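You operate a simulated robot arm through the tools that you are given. There is no shell and no other tool.

Carry out the task below with a simulated robot arm. There is one attempt and no reset: what you move stays moved.

Task
Measure and save the disc on the platform, turn the platform a quarter, level it and repeat.
Fine: level means X and Y show 0.

The check looks at the end state, three seconds after you hand in, the way a careful person would. Anything else that was tipped, shoved, dropped, spilled or broken makes it a failure.

Robot
A 7-joint arm with a two-finger parallel gripper, fixed in place. Base frame: the origin is at the foot of the arm, x ahead of it, y to its left, z up; the work surface is at about z = 0.91. Readings come in m, rad, newtons and seconds.
With the tool pointing down near the work surface it reaches from about 0.1 to 0.6 m from the base axis. Its first joint turns from -2.897 to 2.897 rad. Payload 1.57 kg.
The TCP is the grasp point between the finger pads, 0.03 m short of the fingertips. In the tool frame z runs along the fingers and y along their closing line. Largest opening 0.08 m; finger width 0.017, thickness 0.012; the body of the gripper, 0.04 by 0.082 m, starts 0.08 m behind the TCP.
Orientation is that of the tool frame in the base frame, as a unit quaternion [x, y, z, w]. With the fingers straight down and closing along the base's y, the tool's x points along the base's -x, its y along +y and its z along -z.

Tools
- The arm moves only by the tool nudge_tool. Its argument "series" is a list of rows, each a list of 7 numbers: the gripper command, from -1 (shut) to 1 (fully open), values between in proportion, then the shift along the tool's x, y, z in units of 250 mm (1.0 is 250 mm), then the turn, a rotation vector about the tool's x, y, z in units of 60 degrees (1.0 is 60 degrees). In form: [[gripper, x, y, z, wx, wy, wz], ...]. A call has 1 to 20 rows; each row is the pose to reach, as a shift and turn from the pose commanded when the call began, along the tool's axes at that moment. A call with a number of a shift or a turn outside -1 to 1 is refused whole. A row lasts 0.2 s, in which the tool goes at most 0.05 m and 0.15 rad; a call with a longer step from one row to the next is refused whole, and so is a gripper value outside its range. A pose out of reach is approached as far as the arm can. The call stops where the force on the tool passes 40 N (or 10 N more than at its start, if that is more) or the arm is blocked; 0.2 s more then pass. Each finger travels about 0.072 m/s and halts on what it meets, pressing with about 43 N; the grip force reading is that of the motor and also rises with nothing between the fingers. The clock runs only during rows and for 0.2 s after the last one: add rows that repeat a pose to give the fingers time. The reply holds the time, the measured pose of the TCP, the force on the tool along the base axes, the opening and the grip force, in the units named above and with some noise, with the torque about the TCP (base axes, N m) and any sound that the robot's microphone picked up, and new pictures: "show" is both (left out), scene, wrist or none.
- Cameras (640 x 400 px; columns grow to the right, rows downward): "scene" is fixed at [0.0488, -0.4983, 1.5973]; the picture's right is [0.64, -0.77, 0.00], its down [-0.50, -0.41, -0.77] and it looks along [0.59, 0.49, -0.64] (base axes); focal length 218 px, centre (320, 200). "wrist" rides on the gripper at [0.072, -0.007, -0.122] in the tool frame; the picture's right is [0.09, 1.00, 0.00], its down [-0.84, 0.08, -0.54] and it looks along [-0.54, 0.05, 0.84] (tool axes); focal length 238 px, centre (320, 200). There is no depth. A picture from a camera that has moved, and an enlarged one, comes with that camera's place and axes in the base frame and with its lens.
- move_column(by): slides the trunk up (or, below 0, down) by that many m; the arm rides with it, the base frame stays. It gives what a move gives, with no picture.
- zoom(camera, box): a new picture of the part [left, top, right, bottom] of that camera's present view, enlarged. It takes no simulated time.
- close_job(): hands the job in; it is judged then, once.

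Nothing tells you positions but the pictures and the camera data. Unless the task says otherwise, let go and move clear before handing in.

The tools are called after ">>>" as a command line: name --pt "numbers of a row" for each row, then --argument value for the rest, lists and objects as JSON in quotes. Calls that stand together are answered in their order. nudge_tool: Moves the arm, as the interface text tells. Its arguments: {"type":"object","properties":{"series":{"type":"array","items":{"type":"array","items":{"type":"number"}}},"show":{"type":"string","enum":["both","scene","wrist","none"]}},"required":["series"]} The other tools are called the same way: move_column (by) slides the trunk up or down; zoom (camera, box) takes an enlarged picture of a part of a camera's view; close_job () hands the job in.

At the start:

```text
clock: 0.0
eef_pos: [0.4676, 0.1625, 1.4293]
orientation: [0.0, 1.0, 0.0, 0.0]
ft_force: [-0.3, 0.4, -0.2]
ft_torque: [0.01, 0.01, 0.01]
opening: 0.0802
finger_force: 0.0
trunk travel left (down, up): [-0.825, 0.165]
```

scene: 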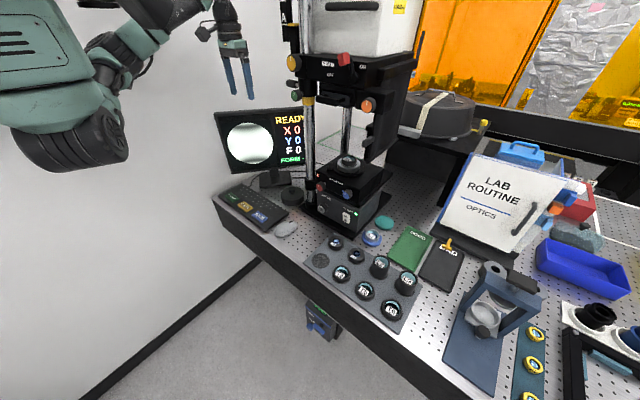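
wrist: 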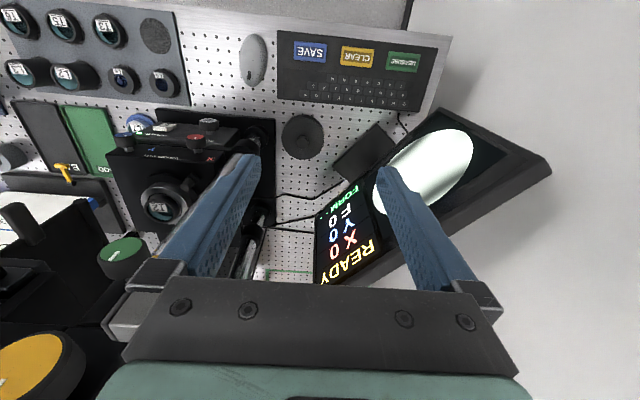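

The scene shows an optical instrument with a screen, a keyboard with SAVE/CLEAR/MEASURE keys, and a platform with a disc. I'll look closer before moving.

>>> zoom --camera "scene" --box '[200, 100, 310, 250]'

>>> zoom --camera "scene" --box '[290, 130, 410, 250]'

>>> zoom --camera "wrist" --box '[90, 80, 290, 260]'

>>> zoom --camera "wrist" --box '[270, 20, 560, 290]'

>>> zoom --camera "scene" --box '[430, 140, 570, 260]'

>>> zoom --camera "scene" --box '[280, 0, 420, 140]'

```text
2.67 times, centred on (255, 175) of scene
camera zoom: at [0.0488, -0.4983, 1.5973], right [0.64, -0.77, 0.0], down [-0.5, -0.41, -0.77], along [0.59, 0.49, -0.64], focal length 582 px, centre (493, 267)
```

zoom: 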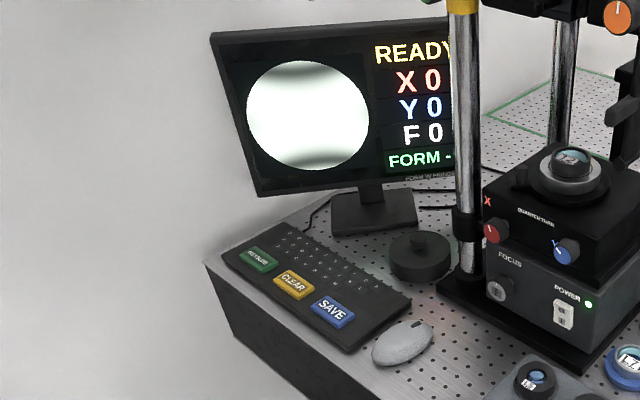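

```text
3.33 times, centred on (350, 190) of scene
camera zoom: at [0.0488, -0.4983, 1.5973], right [0.64, -0.77, 0.0], down [-0.5, -0.41, -0.77], along [0.59, 0.49, -0.64], focal length 728 px, centre (220, 233)
```

zoom: 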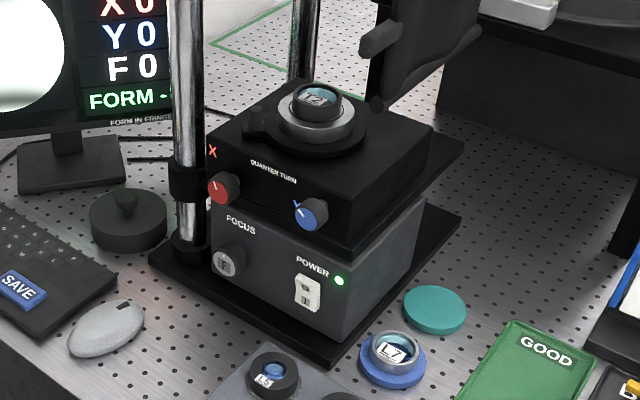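

```text
2.22 times, centred on (190, 170) of wrist
camera zoom: at [0.3969, 0.1565, 1.5515], right [-0.09, 1.0, 0.0], down [0.84, 0.08, 0.54], along [0.54, 0.05, -0.84], focal length 530 px, centre (609, 267)
```

zoom: 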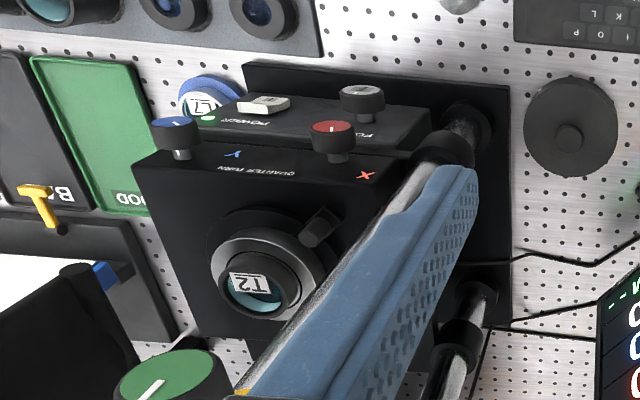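

```text
1.48 times, centred on (415, 155) of wrist
camera zoom: at [0.3969, 0.1565, 1.5515], right [-0.09, 1.0, 0.0], down [0.84, 0.08, 0.54], along [0.54, 0.05, -0.84], focal length 353 px, centre (179, 267)
```

zoom: 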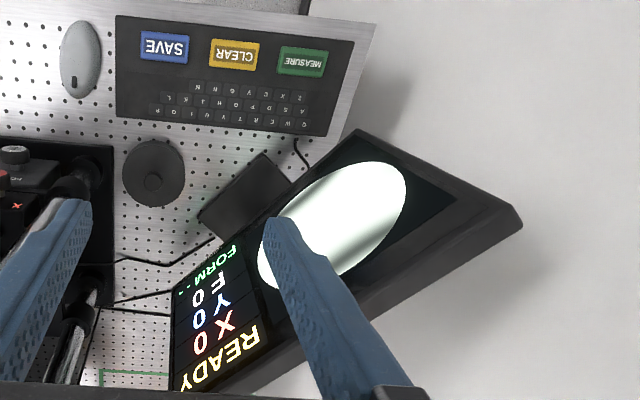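

```text
3.33 times, centred on (500, 200) of scene
camera zoom: at [0.0488, -0.4983, 1.5973], right [0.64, -0.77, 0.0], down [-0.5, -0.41, -0.77], along [0.59, 0.49, -0.64], focal length 728 px, centre (-280, 200)
```

zoom: 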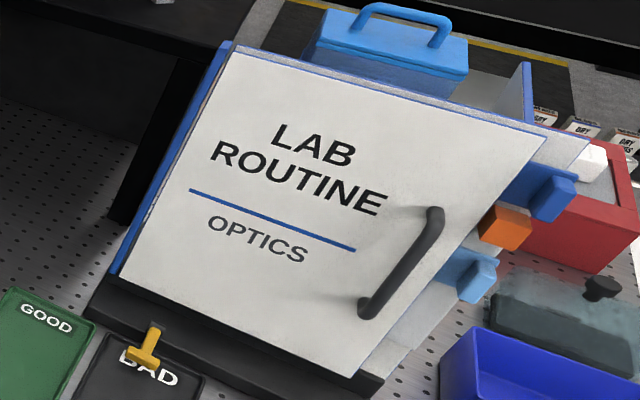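

```text
2.86 times, centred on (350, 70) of scene
camera zoom: at [0.0488, -0.4983, 1.5973], right [0.64, -0.77, 0.0], down [-0.5, -0.41, -0.77], along [0.59, 0.49, -0.64], focal length 624 px, centre (234, 571)
```

zoom: 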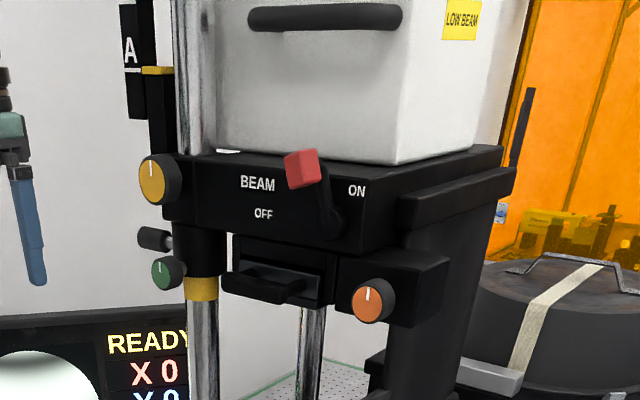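

The platform holds disc "T2" at about (0.68, -0.12, 1.19). The X and Y knobs face the robot on its front panel, and the MEASURE and SAVE keys are at about (0.41, 0.35) and (0.41, 0.14). Before pressing anything I'll take the arm in front of the instrument for a closer look at the platform, its tab and its labels.

>>> nudge_tool --pt "1 0.05 -0.1 0 0 0 0" --pt "1 0.1 -0.25 0 0 0 0" --pt "1 0.15 -0.4 0.05 0 0 0" --pt "1 0.2 -0.55 0.1 0 0 0" --pt "1 0.25 -0.7 0.15 0 0 0" --pt "1 0.3 -0.85 0.2 0 0 0" --pt "1 0.3 -0.95 0.25 0 0 0" --pt "1 0.3 -0.95 0.25 0 0 0"

```text
clock: 1.8
eef_pos: [0.3926, -0.0756, 1.3674]
orientation: [0.0, 1.0, 0.001, 0.0]
ft_force: [0.5, 0.1, 0.2]
ft_torque: [-0.01, -0.02, -0.01]
opening: 0.08
finger_force: 0.0
trunk travel left (down, up): [-0.825, 0.165]
camera wrist: at [0.3213, -0.081, 1.4883], right [-0.09, 1.0, 0.0], down [0.84, 0.08, 0.54], along [0.54, 0.05, -0.84], focal length 238 px, centre (320, 200)
```

scene: 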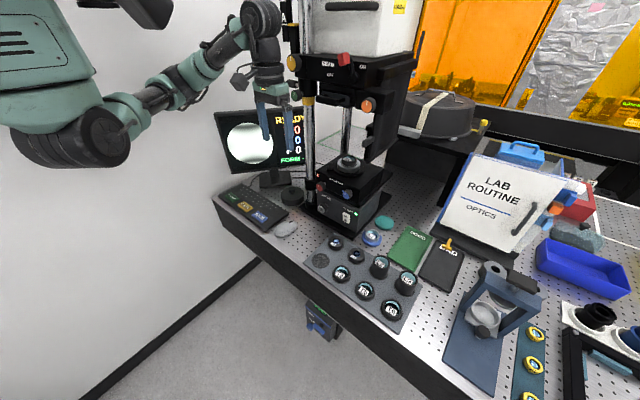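
wrist: 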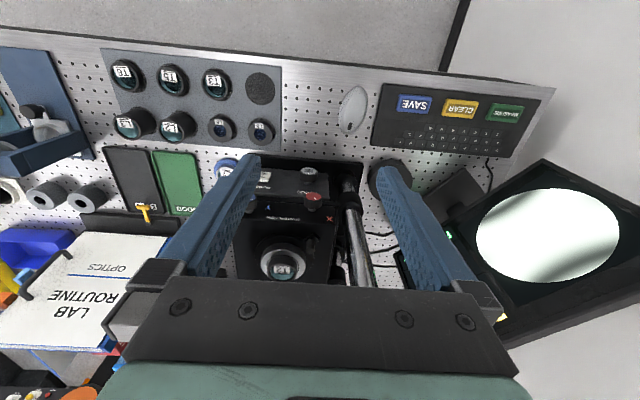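

The gripper is now in front of the column, with the platform visible between the fingers. I'll zoom in on it.

>>> zoom --camera "wrist" --box '[220, 150, 370, 290]'

>>> zoom --camera "wrist" --box '[0, 220, 190, 400]'

```text
2.86 times, centred on (295, 220) of wrist
camera zoom: at [0.3213, -0.081, 1.4883], right [-0.09, 1.0, 0.0], down [0.84, 0.08, 0.54], along [0.54, 0.05, -0.84], focal length 681 px, centre (391, 143)
```

zoom: 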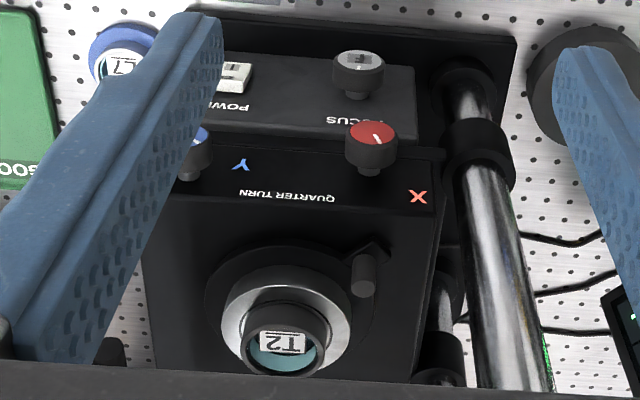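

```text
2.22 times, centred on (95, 310) of wrist
camera zoom: at [0.3213, -0.081, 1.4883], right [-0.09, 1.0, 0.0], down [0.84, 0.08, 0.54], along [0.54, 0.05, -0.84], focal length 530 px, centre (820, -44)
```

zoom: 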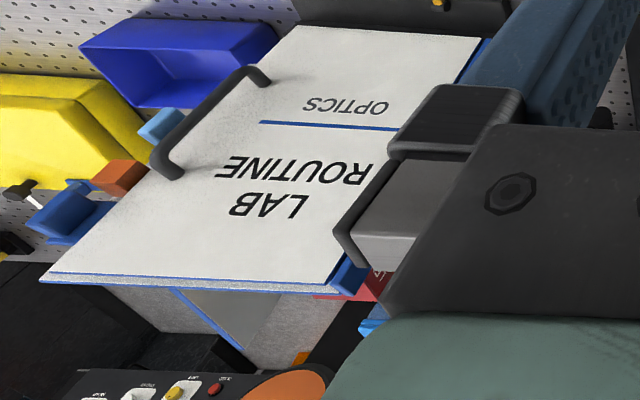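

>>> zoom --camera "scene" --box '[320, 145, 400, 205]'

>>> zoom --camera "wrist" --box '[240, 210, 340, 285]'

>>> zoom --camera "scene" --box '[270, 40, 430, 160]'

```text
6.67 times, centred on (360, 175) of scene
camera zoom: at [0.0488, -0.4983, 1.5973], right [0.64, -0.77, 0.0], down [-0.5, -0.41, -0.77], along [0.59, 0.49, -0.64], focal length 1456 px, centre (53, 367)
```

zoom: 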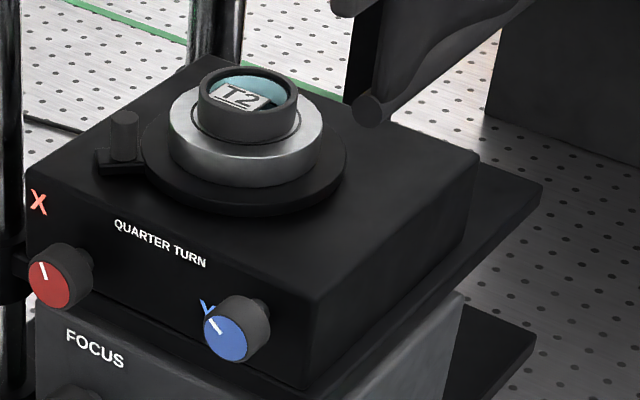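

```text
5.33 times, centred on (290, 248) of wrist
camera zoom: at [0.3213, -0.081, 1.4883], right [-0.09, 1.0, 0.0], down [0.84, 0.08, 0.54], along [0.54, 0.05, -0.84], focal length 1271 px, centre (480, -53)
```

zoom: 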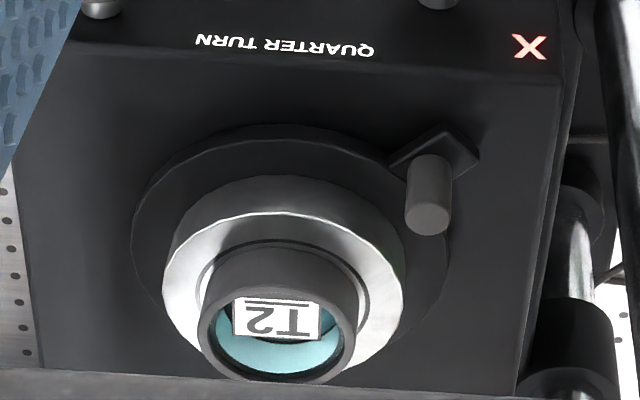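

```text
3.33 times, centred on (350, 100) of scene
camera zoom: at [0.0488, -0.4983, 1.5973], right [0.64, -0.77, 0.0], down [-0.5, -0.41, -0.77], along [0.59, 0.49, -0.64], focal length 728 px, centre (220, 533)
```

zoom: 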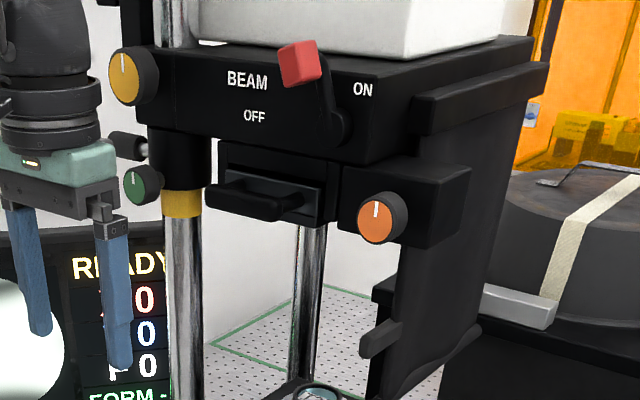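

The turntable has an upright peg on its front-left side, at about (0.63, -0.07, 1.165), and the screen reads X0 Y0 READY. First comes MEASURE, so I'll move over the keyboard with the fingers shut.

>>> nudge_tool --pt "-1 -0.01 0.15 0 0 0 0" --pt "-1 -0.02 0.32 0 0 0 0" --pt "-1 -0.03 0.49 0 0 0 0" --pt "-1 -0.04 0.66 0 0 0 0" --pt "-1 -0.05 0.83 0 0 0 0" --pt "-1 -0.06 1.0 0 0 0 0" --show "none"

>>> nudge_tool --pt "-1 0 0.18 0.05 0 0 0" --pt "-1 0 0.36 0.15 0 0 0" --pt "-1 0 0.54 0.25 0 0 0" --pt "-1 0 0.71 0.35 0 0 0" --pt "-1 0 0.71 0.5 0 0 0" --pt "-1 0 0.71 0.65 0 0 0" --pt "-1 0 0.71 0.8 0 0 0" --pt "-1 0 0.71 0.8 0 0 0"

```text
clock: 3.2
eef_pos: [0.409, 0.1753, 1.3667]
orientation: [0.001, 1.0, 0.0, 0.0]
ft_force: [-0.1, 0.0, -0.7]
ft_torque: [0.02, -0.04, -0.04]
opening: 0.0
finger_force: 20.9
trunk travel left (down, up): [-0.825, 0.165]
```

```text
refused: row 2 steps farther than a row can; nothing moved
```

>>> nudge_tool --pt "-1 0 0.15 0.05 0 0 0" --pt "-1 0 0.3 0.15 0 0 0" --pt "-1 0 0.45 0.25 0 0 0" --pt "-1 0 0.6 0.35 0 0 0" --pt "-1 0 0.71 0.5 0 0 0" --pt "-1 0 0.71 0.65 0 0 0" --pt "-1 0 0.71 0.8 0 0 0" --pt "-1 0 0.71 0.8 0 0 0"

```text
clock: 5.0
eef_pos: [0.409, 0.352, 1.1679]
orientation: [0.0, 1.0, 0.0, 0.0]
ft_force: [0.9, 0.9, 0.8]
ft_torque: [-0.02, -0.01, 0.0]
opening: 0.0
finger_force: 21.3
trunk travel left (down, up): [-0.825, 0.165]
camera wrist: at [0.3372, 0.3453, 1.2891], right [-0.09, 1.0, 0.0], down [0.84, 0.08, 0.54], along [0.54, 0.05, -0.84], focal length 238 px, centre (320, 200)
```

scene: 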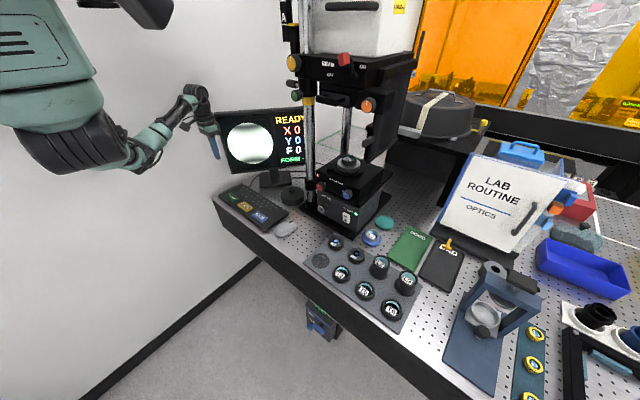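
wrist: 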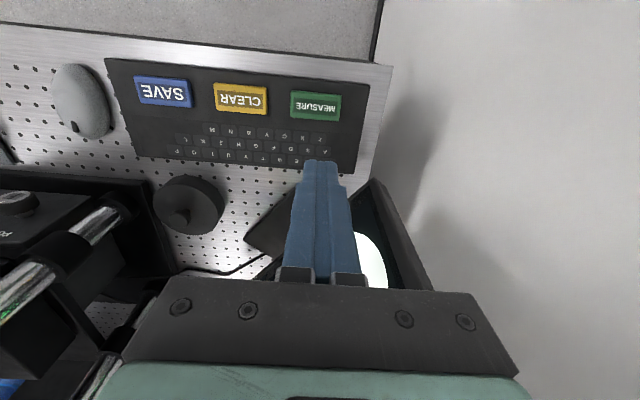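

MEASURE is almost under the fingertips, at about (0.408, 0.345). I'll go down to just above it.

>>> nudge_tool --pt "-1 0.004 -0.024 0.18 0 0 0" --pt "-1 0.004 -0.024 0.36 0 0 0" --pt "-1 0.004 -0.024 0.54 0 0 0" --pt "-1 0.004 -0.024 0.68 0 0 0" --pt "-1 0.004 -0.024 0.72 0 0 0" --pt "-1 0.004 -0.024 0.72 0 0 0"

```text
clock: 6.4
eef_pos: [0.4079, 0.3468, 0.9857]
orientation: [0.0, 1.0, 0.0, 0.0]
ft_force: [0.0, 0.6, -0.4]
ft_torque: [-0.03, 0.0, -0.03]
opening: 0.0001
finger_force: 21.5
trunk travel left (down, up): [-0.825, 0.165]
camera wrist: at [0.3363, 0.34, 1.1082], right [-0.09, 1.0, 0.0], down [0.84, 0.08, 0.54], along [0.54, 0.05, -0.84], focal length 238 px, centre (320, 200)
```

scene: 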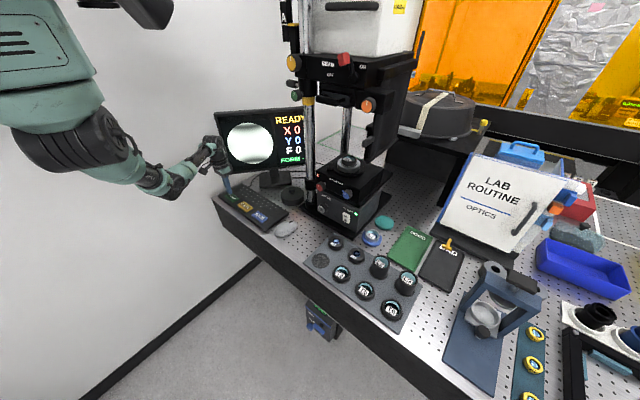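
wrist: 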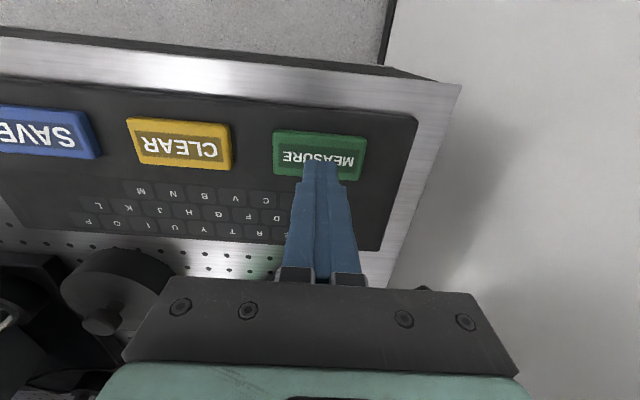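

The fingertips are over the green key. I'll press down slowly.

>>> nudge_tool --pt "-1 0 0 0.02 0 0 0" --pt "-1 0 0 0.04 0 0 0" --pt "-1 0 0 0.06 0 0 0" --pt "-1 0 0 0.07 0 0 0" --pt "-1 0 0 0.08 0 0 0" --show "scene"

```text
clock: 7.6
eef_pos: [0.4077, 0.3454, 0.9672]
orientation: [0.0, 1.0, 0.0, 0.0]
ft_force: [0.5, 0.5, -0.1]
ft_torque: [0.02, -0.02, 0.0]
opening: 0.0001
finger_force: 21.2
trunk travel left (down, up): [-0.825, 0.165]
```

scene: 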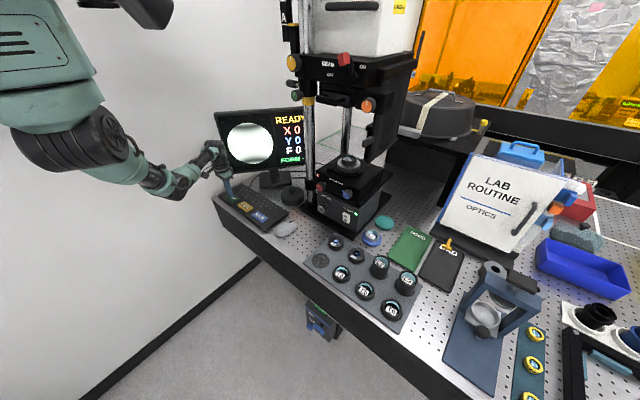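

>>> nudge_tool --pt "-1 0 0 0.008 0 0 0" --pt "-1 0 0 0.016 0 0 0" --pt "-1 0 0 0.024 0 0 0" --pt "-1 0 0 0.032 0 0 0" --pt "-1 0 0 0.04 0 0 0"

```text
clock: 8.8
eef_pos: [0.4064, 0.3467, 0.9594]
orientation: [0.0, 1.0, 0.001, 0.002]
ft_force: [-1.6, -1.1, 12.6]
ft_torque: [-0.05, -0.01, 0.1]
opening: 0.0
finger_force: 20.9
trunk travel left (down, up): [-0.825, 0.165]
heard: click
camera wrist: at [0.3358, 0.34, 1.0806], right [-0.09, 1.0, 0.0], down [0.84, 0.08, 0.54], along [0.54, 0.05, -0.84], focal length 238 px, centre (320, 200)
```

scene: 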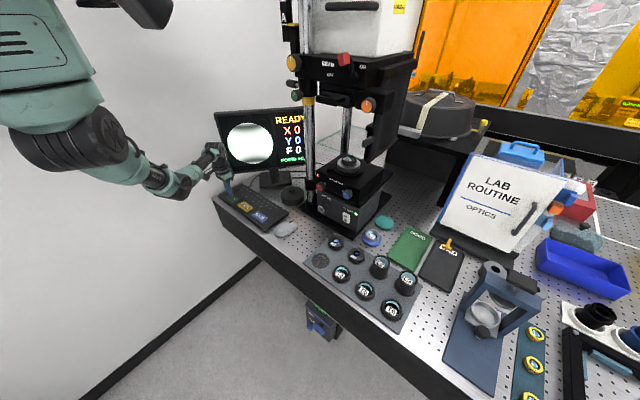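
wrist: 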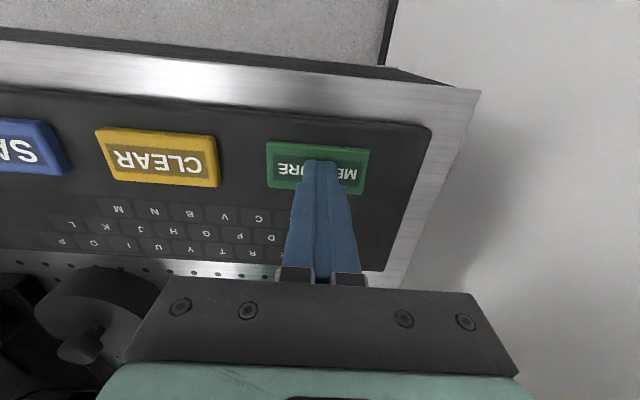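

It clicked and the FORM line changed. I'll lift off and read the screen.

>>> nudge_tool --pt "-1 0 0 -0.04 0 0 0" --pt "-1 0 0 -0.12 0 0 0" --pt "-1 0 0 -0.24 0 0 0" --pt "-1 0 0 -0.24 0 0 0" --show "none"

>>> zoom --camera "scene" --box '[210, 100, 310, 180]'

```text
clock: 9.8
eef_pos: [0.4059, 0.3456, 1.018]
orientation: [-0.001, 1.0, 0.0, 0.0]
ft_force: [0.0, -0.2, -0.1]
ft_torque: [0.01, 0.03, -0.02]
opening: 0.0002
finger_force: 21.2
trunk travel left (down, up): [-0.825, 0.165]
```

```text
5.00 times, centred on (260, 140) of scene
camera zoom: at [0.0488, -0.4983, 1.5973], right [0.64, -0.77, 0.0], down [-0.5, -0.41, -0.77], along [0.59, 0.49, -0.64], focal length 1092 px, centre (620, 500)
```

zoom: 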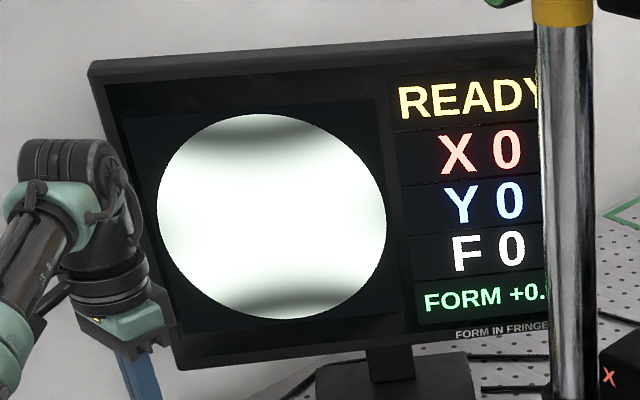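

The measurement shows FORM +0.x. Next is SAVE at about (0.409, 0.132).

>>> nudge_tool --pt "-1 0 -0.15 0 0 0 0" --pt "-1 0 -0.34 0 0 0 0" --pt "-1 -0.005 -0.53 0 0 0 0" --pt "-1 -0.01 -0.72 0 0 0 0" --pt "-1 -0.012 -0.85 0 0 0 0" --pt "-1 -0.012 -0.85 0.1 0 0 0" --pt "-1 -0.012 -0.85 0.14 0 0 0" --pt "-1 -0.012 -0.85 0.14 0 0 0"

>>> zoom --camera "scene" --box '[210, 100, 310, 180]'

```text
clock: 11.6
eef_pos: [0.4081, 0.134, 0.9834]
orientation: [0.0, 1.0, 0.001, 0.0]
ft_force: [-0.1, -1.0, -0.1]
ft_torque: [0.04, 0.01, 0.01]
opening: 0.0
finger_force: 21.7
trunk travel left (down, up): [-0.825, 0.165]
camera wrist: at [0.3375, 0.1282, 1.1049], right [-0.09, 1.0, 0.0], down [0.84, 0.08, 0.54], along [0.54, 0.05, -0.84], focal length 238 px, centre (320, 200)
```

scene: 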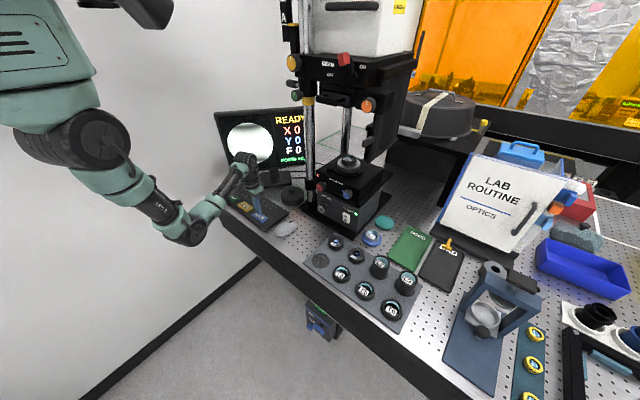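
wrist: 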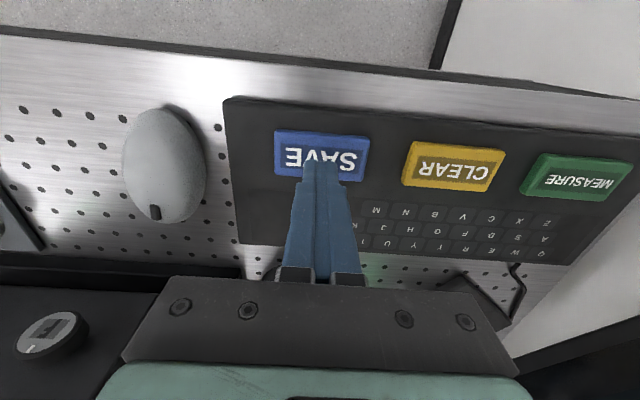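

```text
5.00 times, centred on (260, 140) of scene
camera zoom: at [0.0488, -0.4983, 1.5973], right [0.64, -0.77, 0.0], down [-0.5, -0.41, -0.77], along [0.59, 0.49, -0.64], focal length 1092 px, centre (620, 500)
```

zoom: 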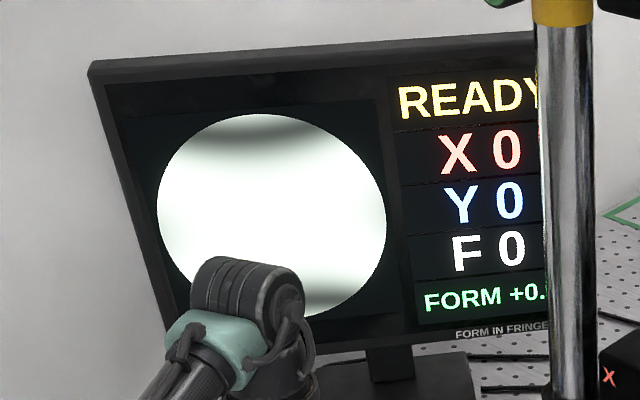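

The tips are over SAVE. I'll press it the same way.

>>> nudge_tool --pt "-1 0 0 0.04 0 0 0" --pt "-1 0 0 0.06 0 0 0" --pt "-1 0 0 0.075 0 0 0" --pt "-1 0 0 0.085 0 0 0" --pt "-1 0 0 0.095 0 0 0" --pt "-1 0 0 0.105 0 0 0" --show "none"

>>> zoom --camera "scene" --box '[210, 100, 310, 180]'

```text
clock: 13.0
eef_pos: [0.4093, 0.1351, 0.9582]
orientation: [0.0, 1.0, 0.001, 0.001]
ft_force: [-4.7, -1.9, 15.3]
ft_torque: [-0.07, 0.17, 0.03]
opening: 0.0
finger_force: 20.7
trunk travel left (down, up): [-0.825, 0.165]
heard: click
```

```text
5.00 times, centred on (260, 140) of scene
camera zoom: at [0.0488, -0.4983, 1.5973], right [0.64, -0.77, 0.0], down [-0.5, -0.41, -0.77], along [0.59, 0.49, -0.64], focal length 1092 px, centre (620, 500)
```

zoom: 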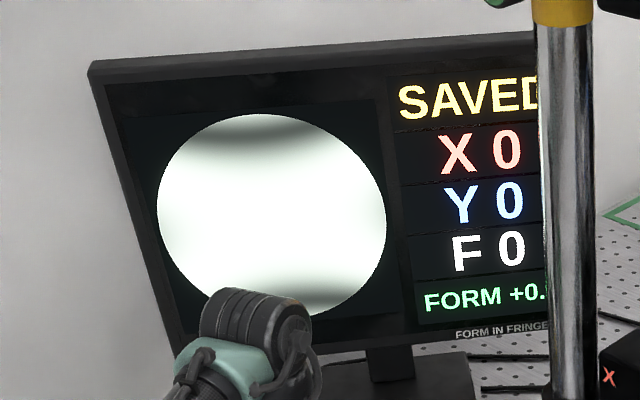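

The screen says SAVED. I'll lift away and go to the front of the instrument.

>>> nudge_tool --pt "-1 0 0 -0.06 0 0 0" --pt "-1 0 0 -0.2 0 0 0" --pt "-1 0.05 0 -0.38 0 0 0" --pt "-1 0.15 -0.05 -0.53 0 0 0" --pt "-1 0.25 -0.15 -0.65 0 0 0" --pt "-1 0.35 -0.27 -0.75 0 0 0" --pt "-1 0.42 -0.4 -0.86 0 0 0" --pt "-1 0.42 -0.57 -0.88 0 0 0" --pt "-1 0.42 -0.72 -0.9 0 0 0" --pt "-1 0.42 -0.8 -0.9 0 0 0" --pt "-1 0.42 -0.8 -0.9 0 0 0"

```text
clock: 15.4
eef_pos: [0.4212, 0.1287, 1.0548]
orientation: [0.001, 1.0, -0.002, 0.03]
ft_force: [0.5, -0.6, 0.2]
ft_torque: [0.05, -0.01, 0.03]
opening: 0.0002
finger_force: 21.2
out of reach, approached as far as the arm can: row 3, 4, 5, 6, 7, 8, 9, 10, 11
trunk travel left (down, up): [-0.825, 0.165]
camera wrist: at [0.3433, 0.122, 1.1715], right [-0.09, 1.0, -0.01], down [0.8, 0.08, 0.59], along [0.59, 0.05, -0.81], focal length 238 px, centre (320, 200)
```

scene: 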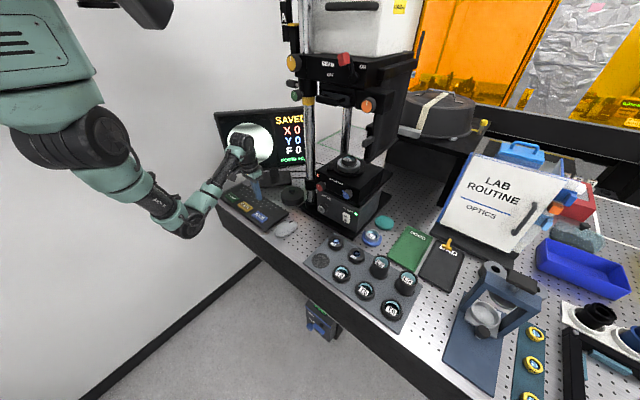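
wrist: 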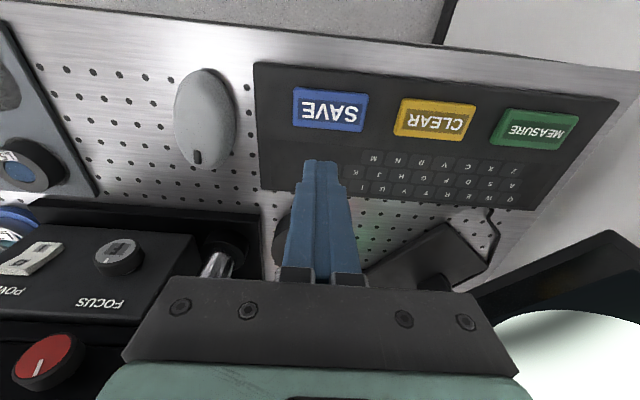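

The arm ran out of reach folded back at x below about 0.4. I'll check with a small upward move where it now counts from.

>>> nudge_tool --pt "-1 0 0 -0.1 0 0 0" --pt "-1 0 0 -0.1 0 0 0" --show "none"

```text
clock: 16.0
eef_pos: [0.4209, 0.1272, 1.0813]
orientation: [0.0, 1.0, 0.0, 0.029]
ft_force: [0.2, -0.1, 0.3]
ft_torque: [0.05, 0.01, 0.0]
opening: 0.0
finger_force: 21.5
trunk travel left (down, up): [-0.825, 0.165]
```

It counts from the actual pose, so I'll go straight up first.

>>> nudge_tool --pt "-1 0 0 -0.18 0 0 0" --pt "-1 0 0 -0.36 0 0 0" --pt "-1 0 0 -0.54 0 0 0" --pt "-1 0 0 -0.72 0 0 0" --pt "-1 0 0 -0.85 0 0 0" --pt "-1 0 0 -0.85 0 0 0" --show "none"

```text
clock: 17.4
eef_pos: [0.407, 0.1286, 1.2964]
orientation: [0.0, 1.0, -0.001, 0.029]
ft_force: [-0.7, 0.0, -0.9]
ft_torque: [0.03, 0.02, 0.02]
opening: 0.0
finger_force: 21.8
trunk travel left (down, up): [-0.825, 0.165]
```

Now I'll move across to the front of the platform while pitching the tool towards horizontal, pointing at +x. I'll stay well short of the instrument.

>>> nudge_tool --pt "-1 -0.03 -0.1 0 0 -0.12 0" --pt "-1 -0.06 -0.2 0 0 -0.24 0" --pt "-1 -0.09 -0.3 0 0 -0.36 0" --pt "-1 -0.12 -0.4 0 0 -0.48 0" --pt "-1 -0.15 -0.5 0 0 -0.6 0" --pt "-1 -0.18 -0.6 0 0 -0.72 0" --pt "-1 -0.21 -0.7 0 0 -0.84 0" --pt "-1 -0.24 -0.75 0 0 -0.96 0" --pt "-1 -0.24 -0.75 0 0 -0.96 0"

```text
clock: 19.4
eef_pos: [0.4753, -0.0587, 1.3004]
orientation: [-0.001, 0.862, -0.002, 0.508]
ft_force: [-0.2, 0.3, -0.5]
ft_torque: [-0.01, 0.01, 0.01]
opening: 0.0003
finger_force: 21.1
out of reach, approached as far as the arm can: row 7, 8, 9
trunk travel left (down, up): [-0.825, 0.165]
camera wrist: at [0.3346, -0.0657, 1.2957], right [-0.04, 1.0, -0.08], down [-0.07, 0.08, 0.99], along [1.0, 0.05, 0.06], focal length 238 px, centre (320, 200)
```

scene: 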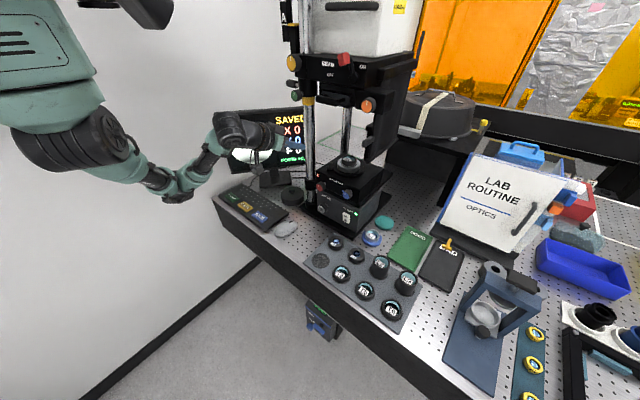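
wrist: 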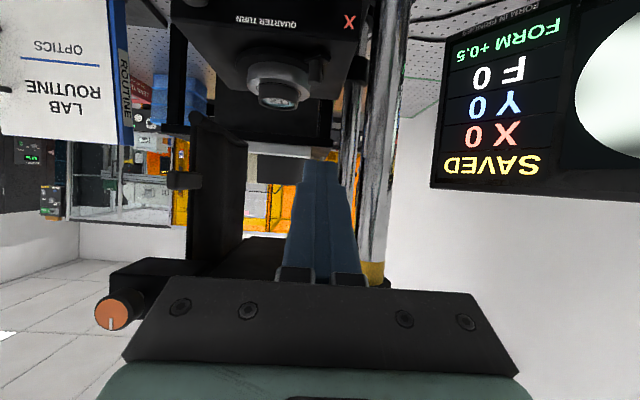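

The tool now points forward and about 29° down, and the screen reads SAVED, FORM +0.5. I'll open the fingers part way and move to just in front of the turntable peg.

>>> nudge_tool --pt "-0.1 0.03 -0.01 0.1 0 0 0" --pt "-0.1 0.06 -0.02 0.2 0 0 0" --pt "-0.1 0.1 -0.03 0.3 0 0 0" --pt "-0.1 0.13 -0.04 0.4 0 0 0" --pt "-0.1 0.16 -0.041 0.472 0 0 0" --pt "-0.1 0.16 -0.041 0.472 0 0 0"

>>> zoom --camera "scene" --box '[290, 120, 410, 220]'

>>> zoom --camera "wrist" --box '[200, 60, 400, 220]'

```text
clock: 20.8
eef_pos: [0.5581, -0.071, 1.2081]
orientation: [0.0, 0.862, -0.002, 0.508]
ft_force: [-0.1, 0.5, 0.4]
ft_torque: [-0.01, 0.0, 0.01]
opening: 0.0359
finger_force: 0.0
trunk travel left (down, up): [-0.825, 0.165]
camera wrist: at [0.4174, -0.0761, 1.2046], right [-0.04, 1.0, -0.08], down [-0.07, 0.08, 0.99], along [1.0, 0.05, 0.06], focal length 238 px, centre (320, 200)
```

scene: 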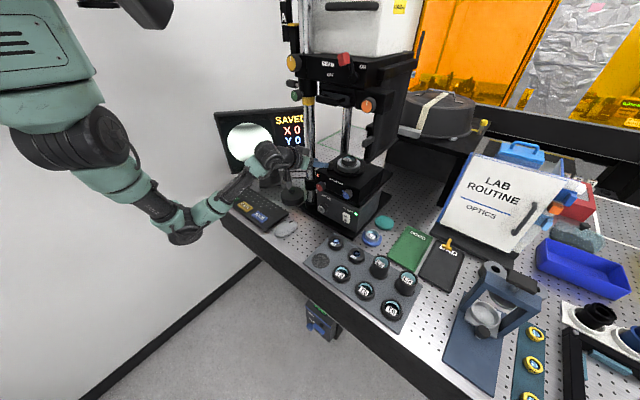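
wrist: 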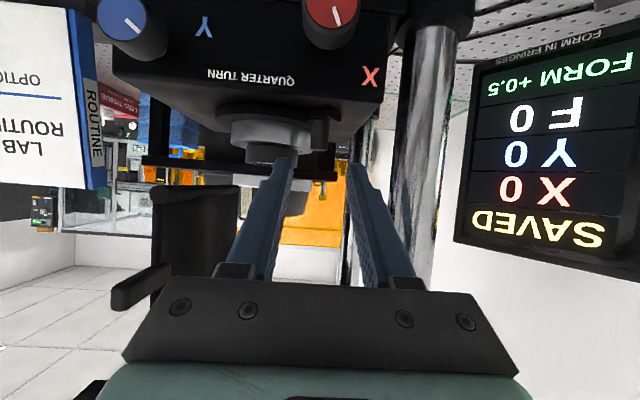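

```text
4.00 times, centred on (350, 170) of scene
camera zoom: at [0.0488, -0.4983, 1.5973], right [0.64, -0.77, 0.0], down [-0.5, -0.41, -0.77], along [0.59, 0.49, -0.64], focal length 874 px, centre (200, 320)
```

zoom: 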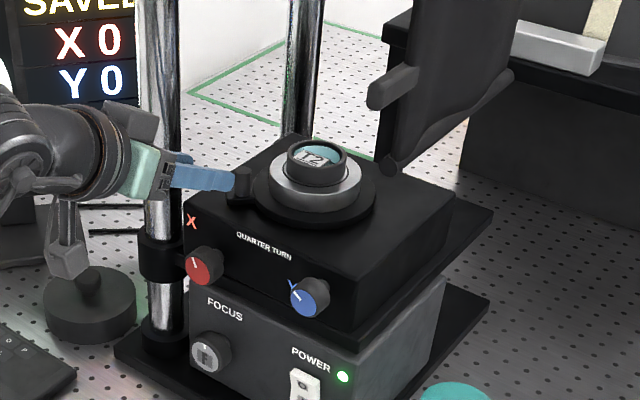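

```text
2.50 times, centred on (300, 140) of wrist
camera zoom: at [0.4174, -0.0761, 1.2046], right [-0.04, 1.0, -0.08], down [-0.07, 0.08, 0.99], along [1.0, 0.05, 0.06], focal length 596 px, centre (370, 350)
```

zoom: 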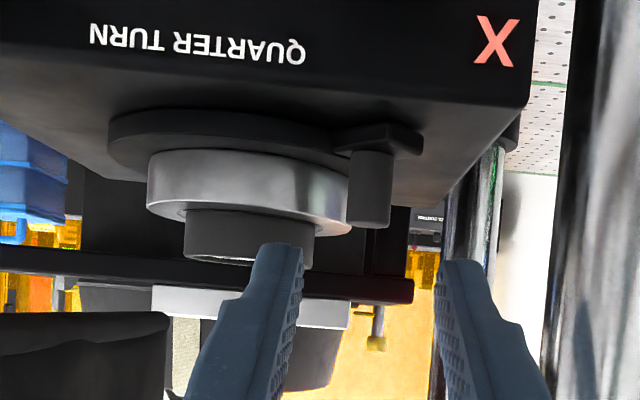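

The peg sits between the two fingers. I'll advance along the tool so the tips straddle it.

>>> nudge_tool --pt "-0.1 0 0.006 0.06 0 0 0" --pt "-0.1 0 0.006 0.12 0 0 0" --pt "-0.1 0 0.006 0.17 0 0 0" --pt "-0.1 0 0.006 0.22 0 0 0" --pt "-0.1 0 0.006 0.24 0 0 0"

>>> zoom --camera "scene" --box '[320, 145, 400, 205]'

>>> zoom --camera "wrist" --box '[220, 60, 420, 220]'

```text
clock: 22.0
eef_pos: [0.6116, -0.0692, 1.1789]
orientation: [0.0, 0.861, -0.002, 0.508]
ft_force: [-0.6, 0.9, -0.7]
ft_torque: [-0.01, 0.02, 0.02]
opening: 0.0357
finger_force: 0.0
trunk travel left (down, up): [-0.825, 0.165]
camera wrist: at [0.471, -0.0751, 1.1746], right [-0.04, 1.0, -0.08], down [-0.07, 0.08, 0.99], along [1.0, 0.05, 0.06], focal length 238 px, centre (320, 200)
```

scene: 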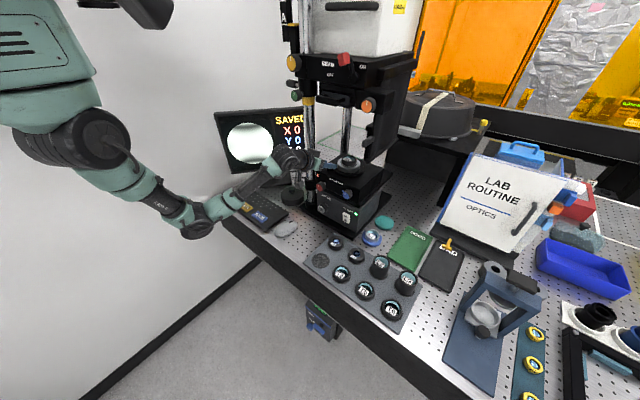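
wrist: 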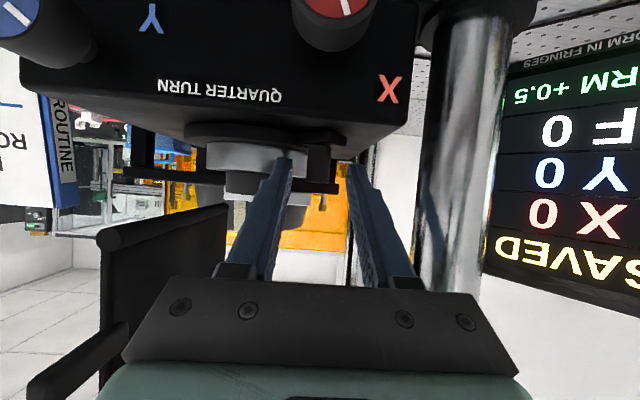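

```text
6.67 times, centred on (360, 175) of scene
camera zoom: at [0.0488, -0.4983, 1.5973], right [0.64, -0.77, 0.0], down [-0.5, -0.41, -0.77], along [0.59, 0.49, -0.64], focal length 1456 px, centre (53, 367)
```

zoom: 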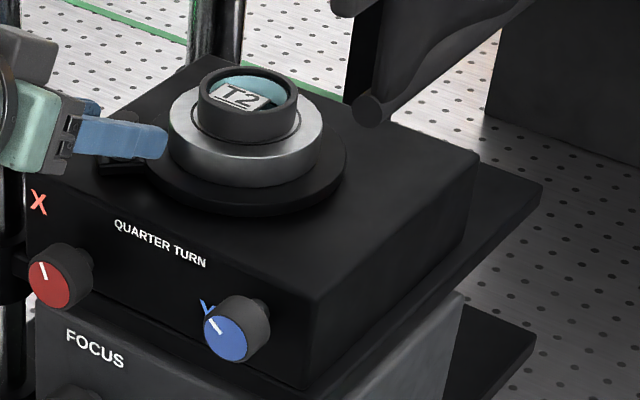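

```text
2.50 times, centred on (320, 140) of wrist
camera zoom: at [0.471, -0.0751, 1.1746], right [-0.04, 1.0, -0.08], down [-0.07, 0.08, 0.99], along [1.0, 0.05, 0.06], focal length 596 px, centre (320, 350)
```

zoom: 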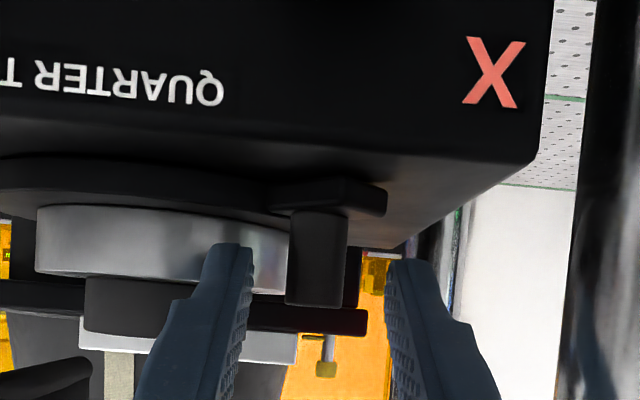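

The tips straddle the peg. I'll start the quarter turn slowly along the arc towards the front and -y, watching the force.

>>> nudge_tool --pt "-0.1 0.011 -0.026 -0.02 0 0 0" --pt "-0.1 0.022 -0.0532 -0.04 0 0 0" --pt "-0.1 0.03 -0.085 -0.054 0 0 0" --pt "-0.1 0.0367 -0.1168 -0.0665 0 0 0" --pt "-0.1 0.0367 -0.1168 -0.0665 0 0 0"

>>> zoom --camera "scene" --box '[320, 145, 400, 205]'

>>> zoom --camera "wrist" --box '[220, 60, 420, 220]'

```text
clock: 23.2
eef_pos: [0.5918, -0.0966, 1.1787]
orientation: [-0.002, 0.863, -0.001, 0.506]
ft_force: [-10.8, 7.6, -2.6]
ft_torque: [0.06, 0.12, 0.45]
opening: 0.0426
finger_force: 3.1
trunk travel left (down, up): [-0.825, 0.165]
camera wrist: at [0.4503, -0.1033, 1.1747], right [-0.05, 1.0, -0.08], down [-0.07, 0.08, 0.99], along [1.0, 0.05, 0.06], focal length 238 px, centre (320, 200)
```

scene: 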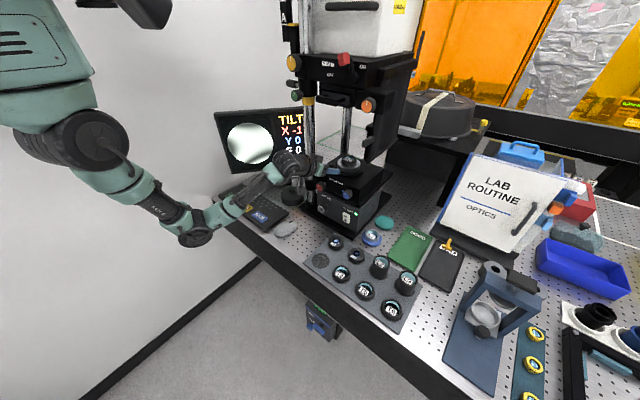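
wrist: 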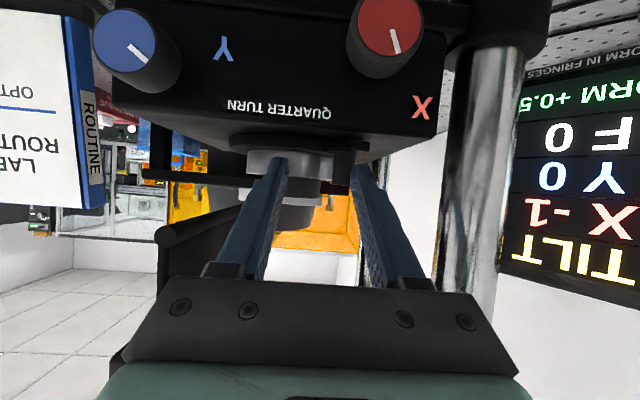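

```text
6.67 times, centred on (360, 175) of scene
camera zoom: at [0.0488, -0.4983, 1.5973], right [0.64, -0.77, 0.0], down [-0.5, -0.41, -0.77], along [0.59, 0.49, -0.64], focal length 1456 px, centre (53, 367)
```

zoom: 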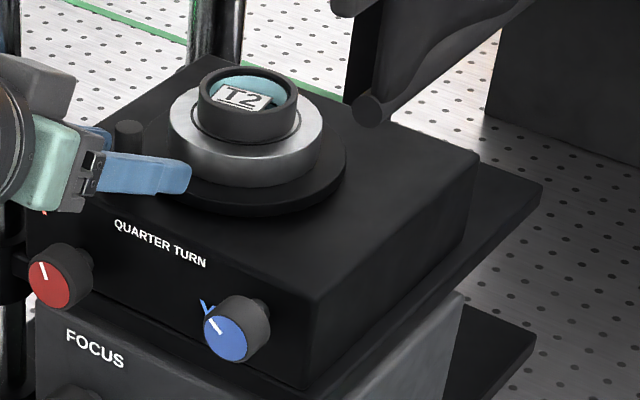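

```text
2.50 times, centred on (320, 140) of wrist
camera zoom: at [0.4503, -0.1033, 1.1747], right [-0.05, 1.0, -0.08], down [-0.07, 0.08, 0.99], along [1.0, 0.05, 0.06], focal length 596 px, centre (320, 350)
```

zoom: 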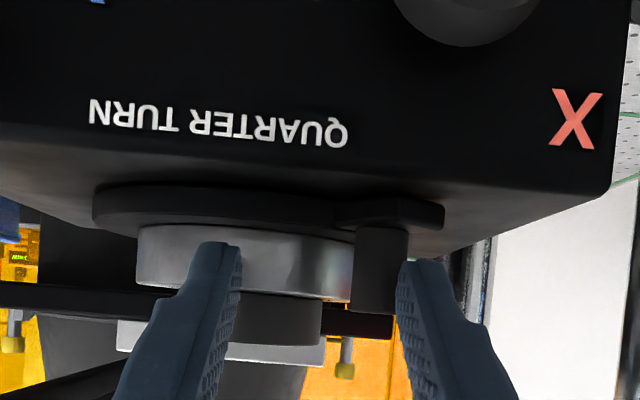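

The platform turns this way: the screen now shows TILT, X -1. The outer fingertip is only catching the peg's front, so I'll re-centre, go a little deeper and narrow the fingers to a close cage.

>>> nudge_tool --pt "-0.1 0 0.04 0 0 0 0" --pt "-0.1 0 0.076 0 0 0 0" --pt "-0.1 -0.0232 0.076 0.042 0 0 0" --pt "-0.1 -0.0232 0.076 0.042 0 0 0" --pt "-0.3 -0.0232 0.076 0.042 0 0 0" --pt "-0.45 -0.0232 0.076 0.042 0 0 0" --pt "-0.45 -0.0232 0.076 0.042 0 0 0"

>>> zoom --camera "scene" --box '[320, 145, 400, 205]'

>>> zoom --camera "wrist" --box '[220, 60, 420, 220]'

```text
clock: 24.8
eef_pos: [0.6027, -0.0775, 1.1788]
orientation: [-0.001, 0.862, -0.001, 0.507]
ft_force: [-4.3, 7.1, -0.3]
ft_torque: [0.03, 0.05, 0.22]
opening: 0.0279
finger_force: 3.3
trunk travel left (down, up): [-0.825, 0.165]
camera wrist: at [0.4629, -0.0839, 1.1752], right [-0.05, 1.0, -0.08], down [-0.07, 0.08, 0.99], along [1.0, 0.05, 0.06], focal length 238 px, centre (320, 200)
```

scene: 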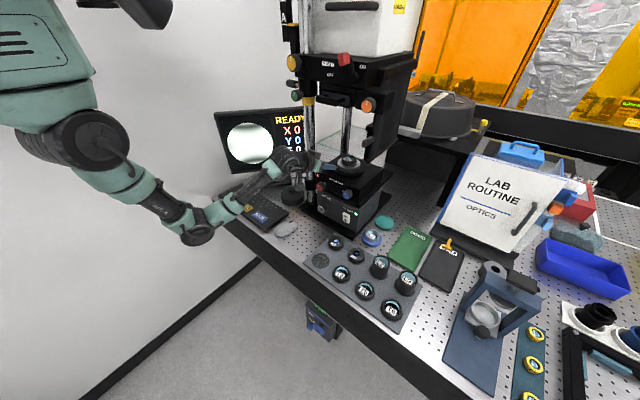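
wrist: 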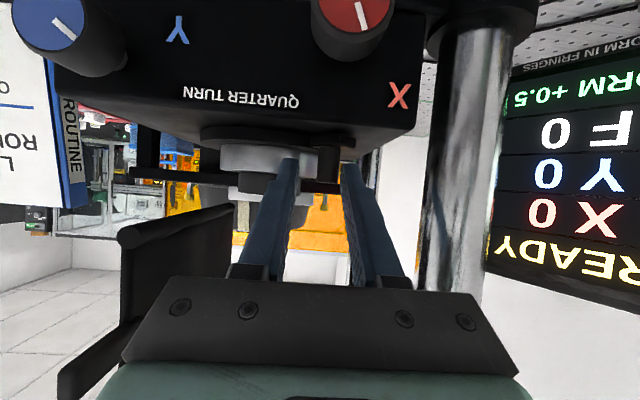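

```text
6.67 times, centred on (360, 175) of scene
camera zoom: at [0.0488, -0.4983, 1.5973], right [0.64, -0.77, 0.0], down [-0.5, -0.41, -0.77], along [0.59, 0.49, -0.64], focal length 1456 px, centre (53, 367)
```

zoom: 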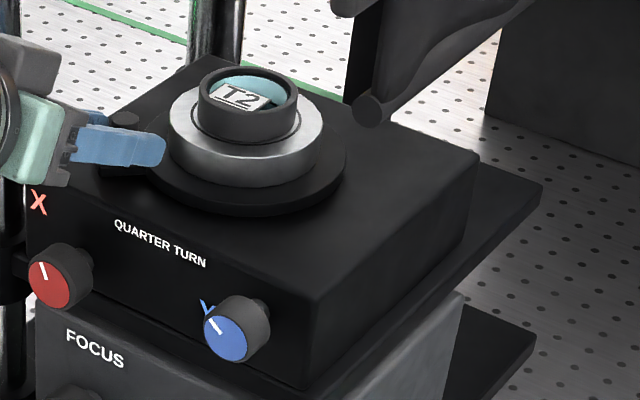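

```text
2.50 times, centred on (320, 140) of wrist
camera zoom: at [0.4629, -0.0839, 1.1752], right [-0.05, 1.0, -0.08], down [-0.07, 0.08, 0.99], along [1.0, 0.05, 0.06], focal length 596 px, centre (320, 350)
```

zoom: 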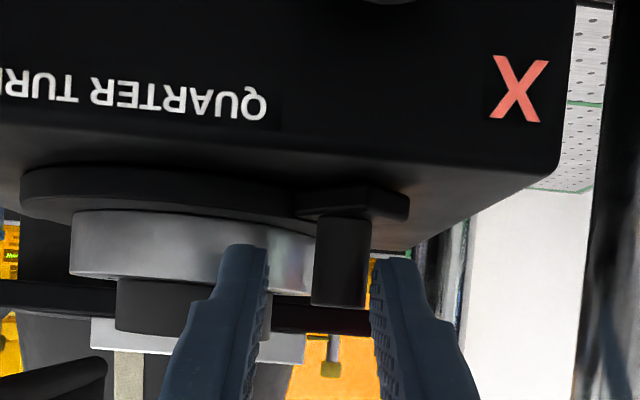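

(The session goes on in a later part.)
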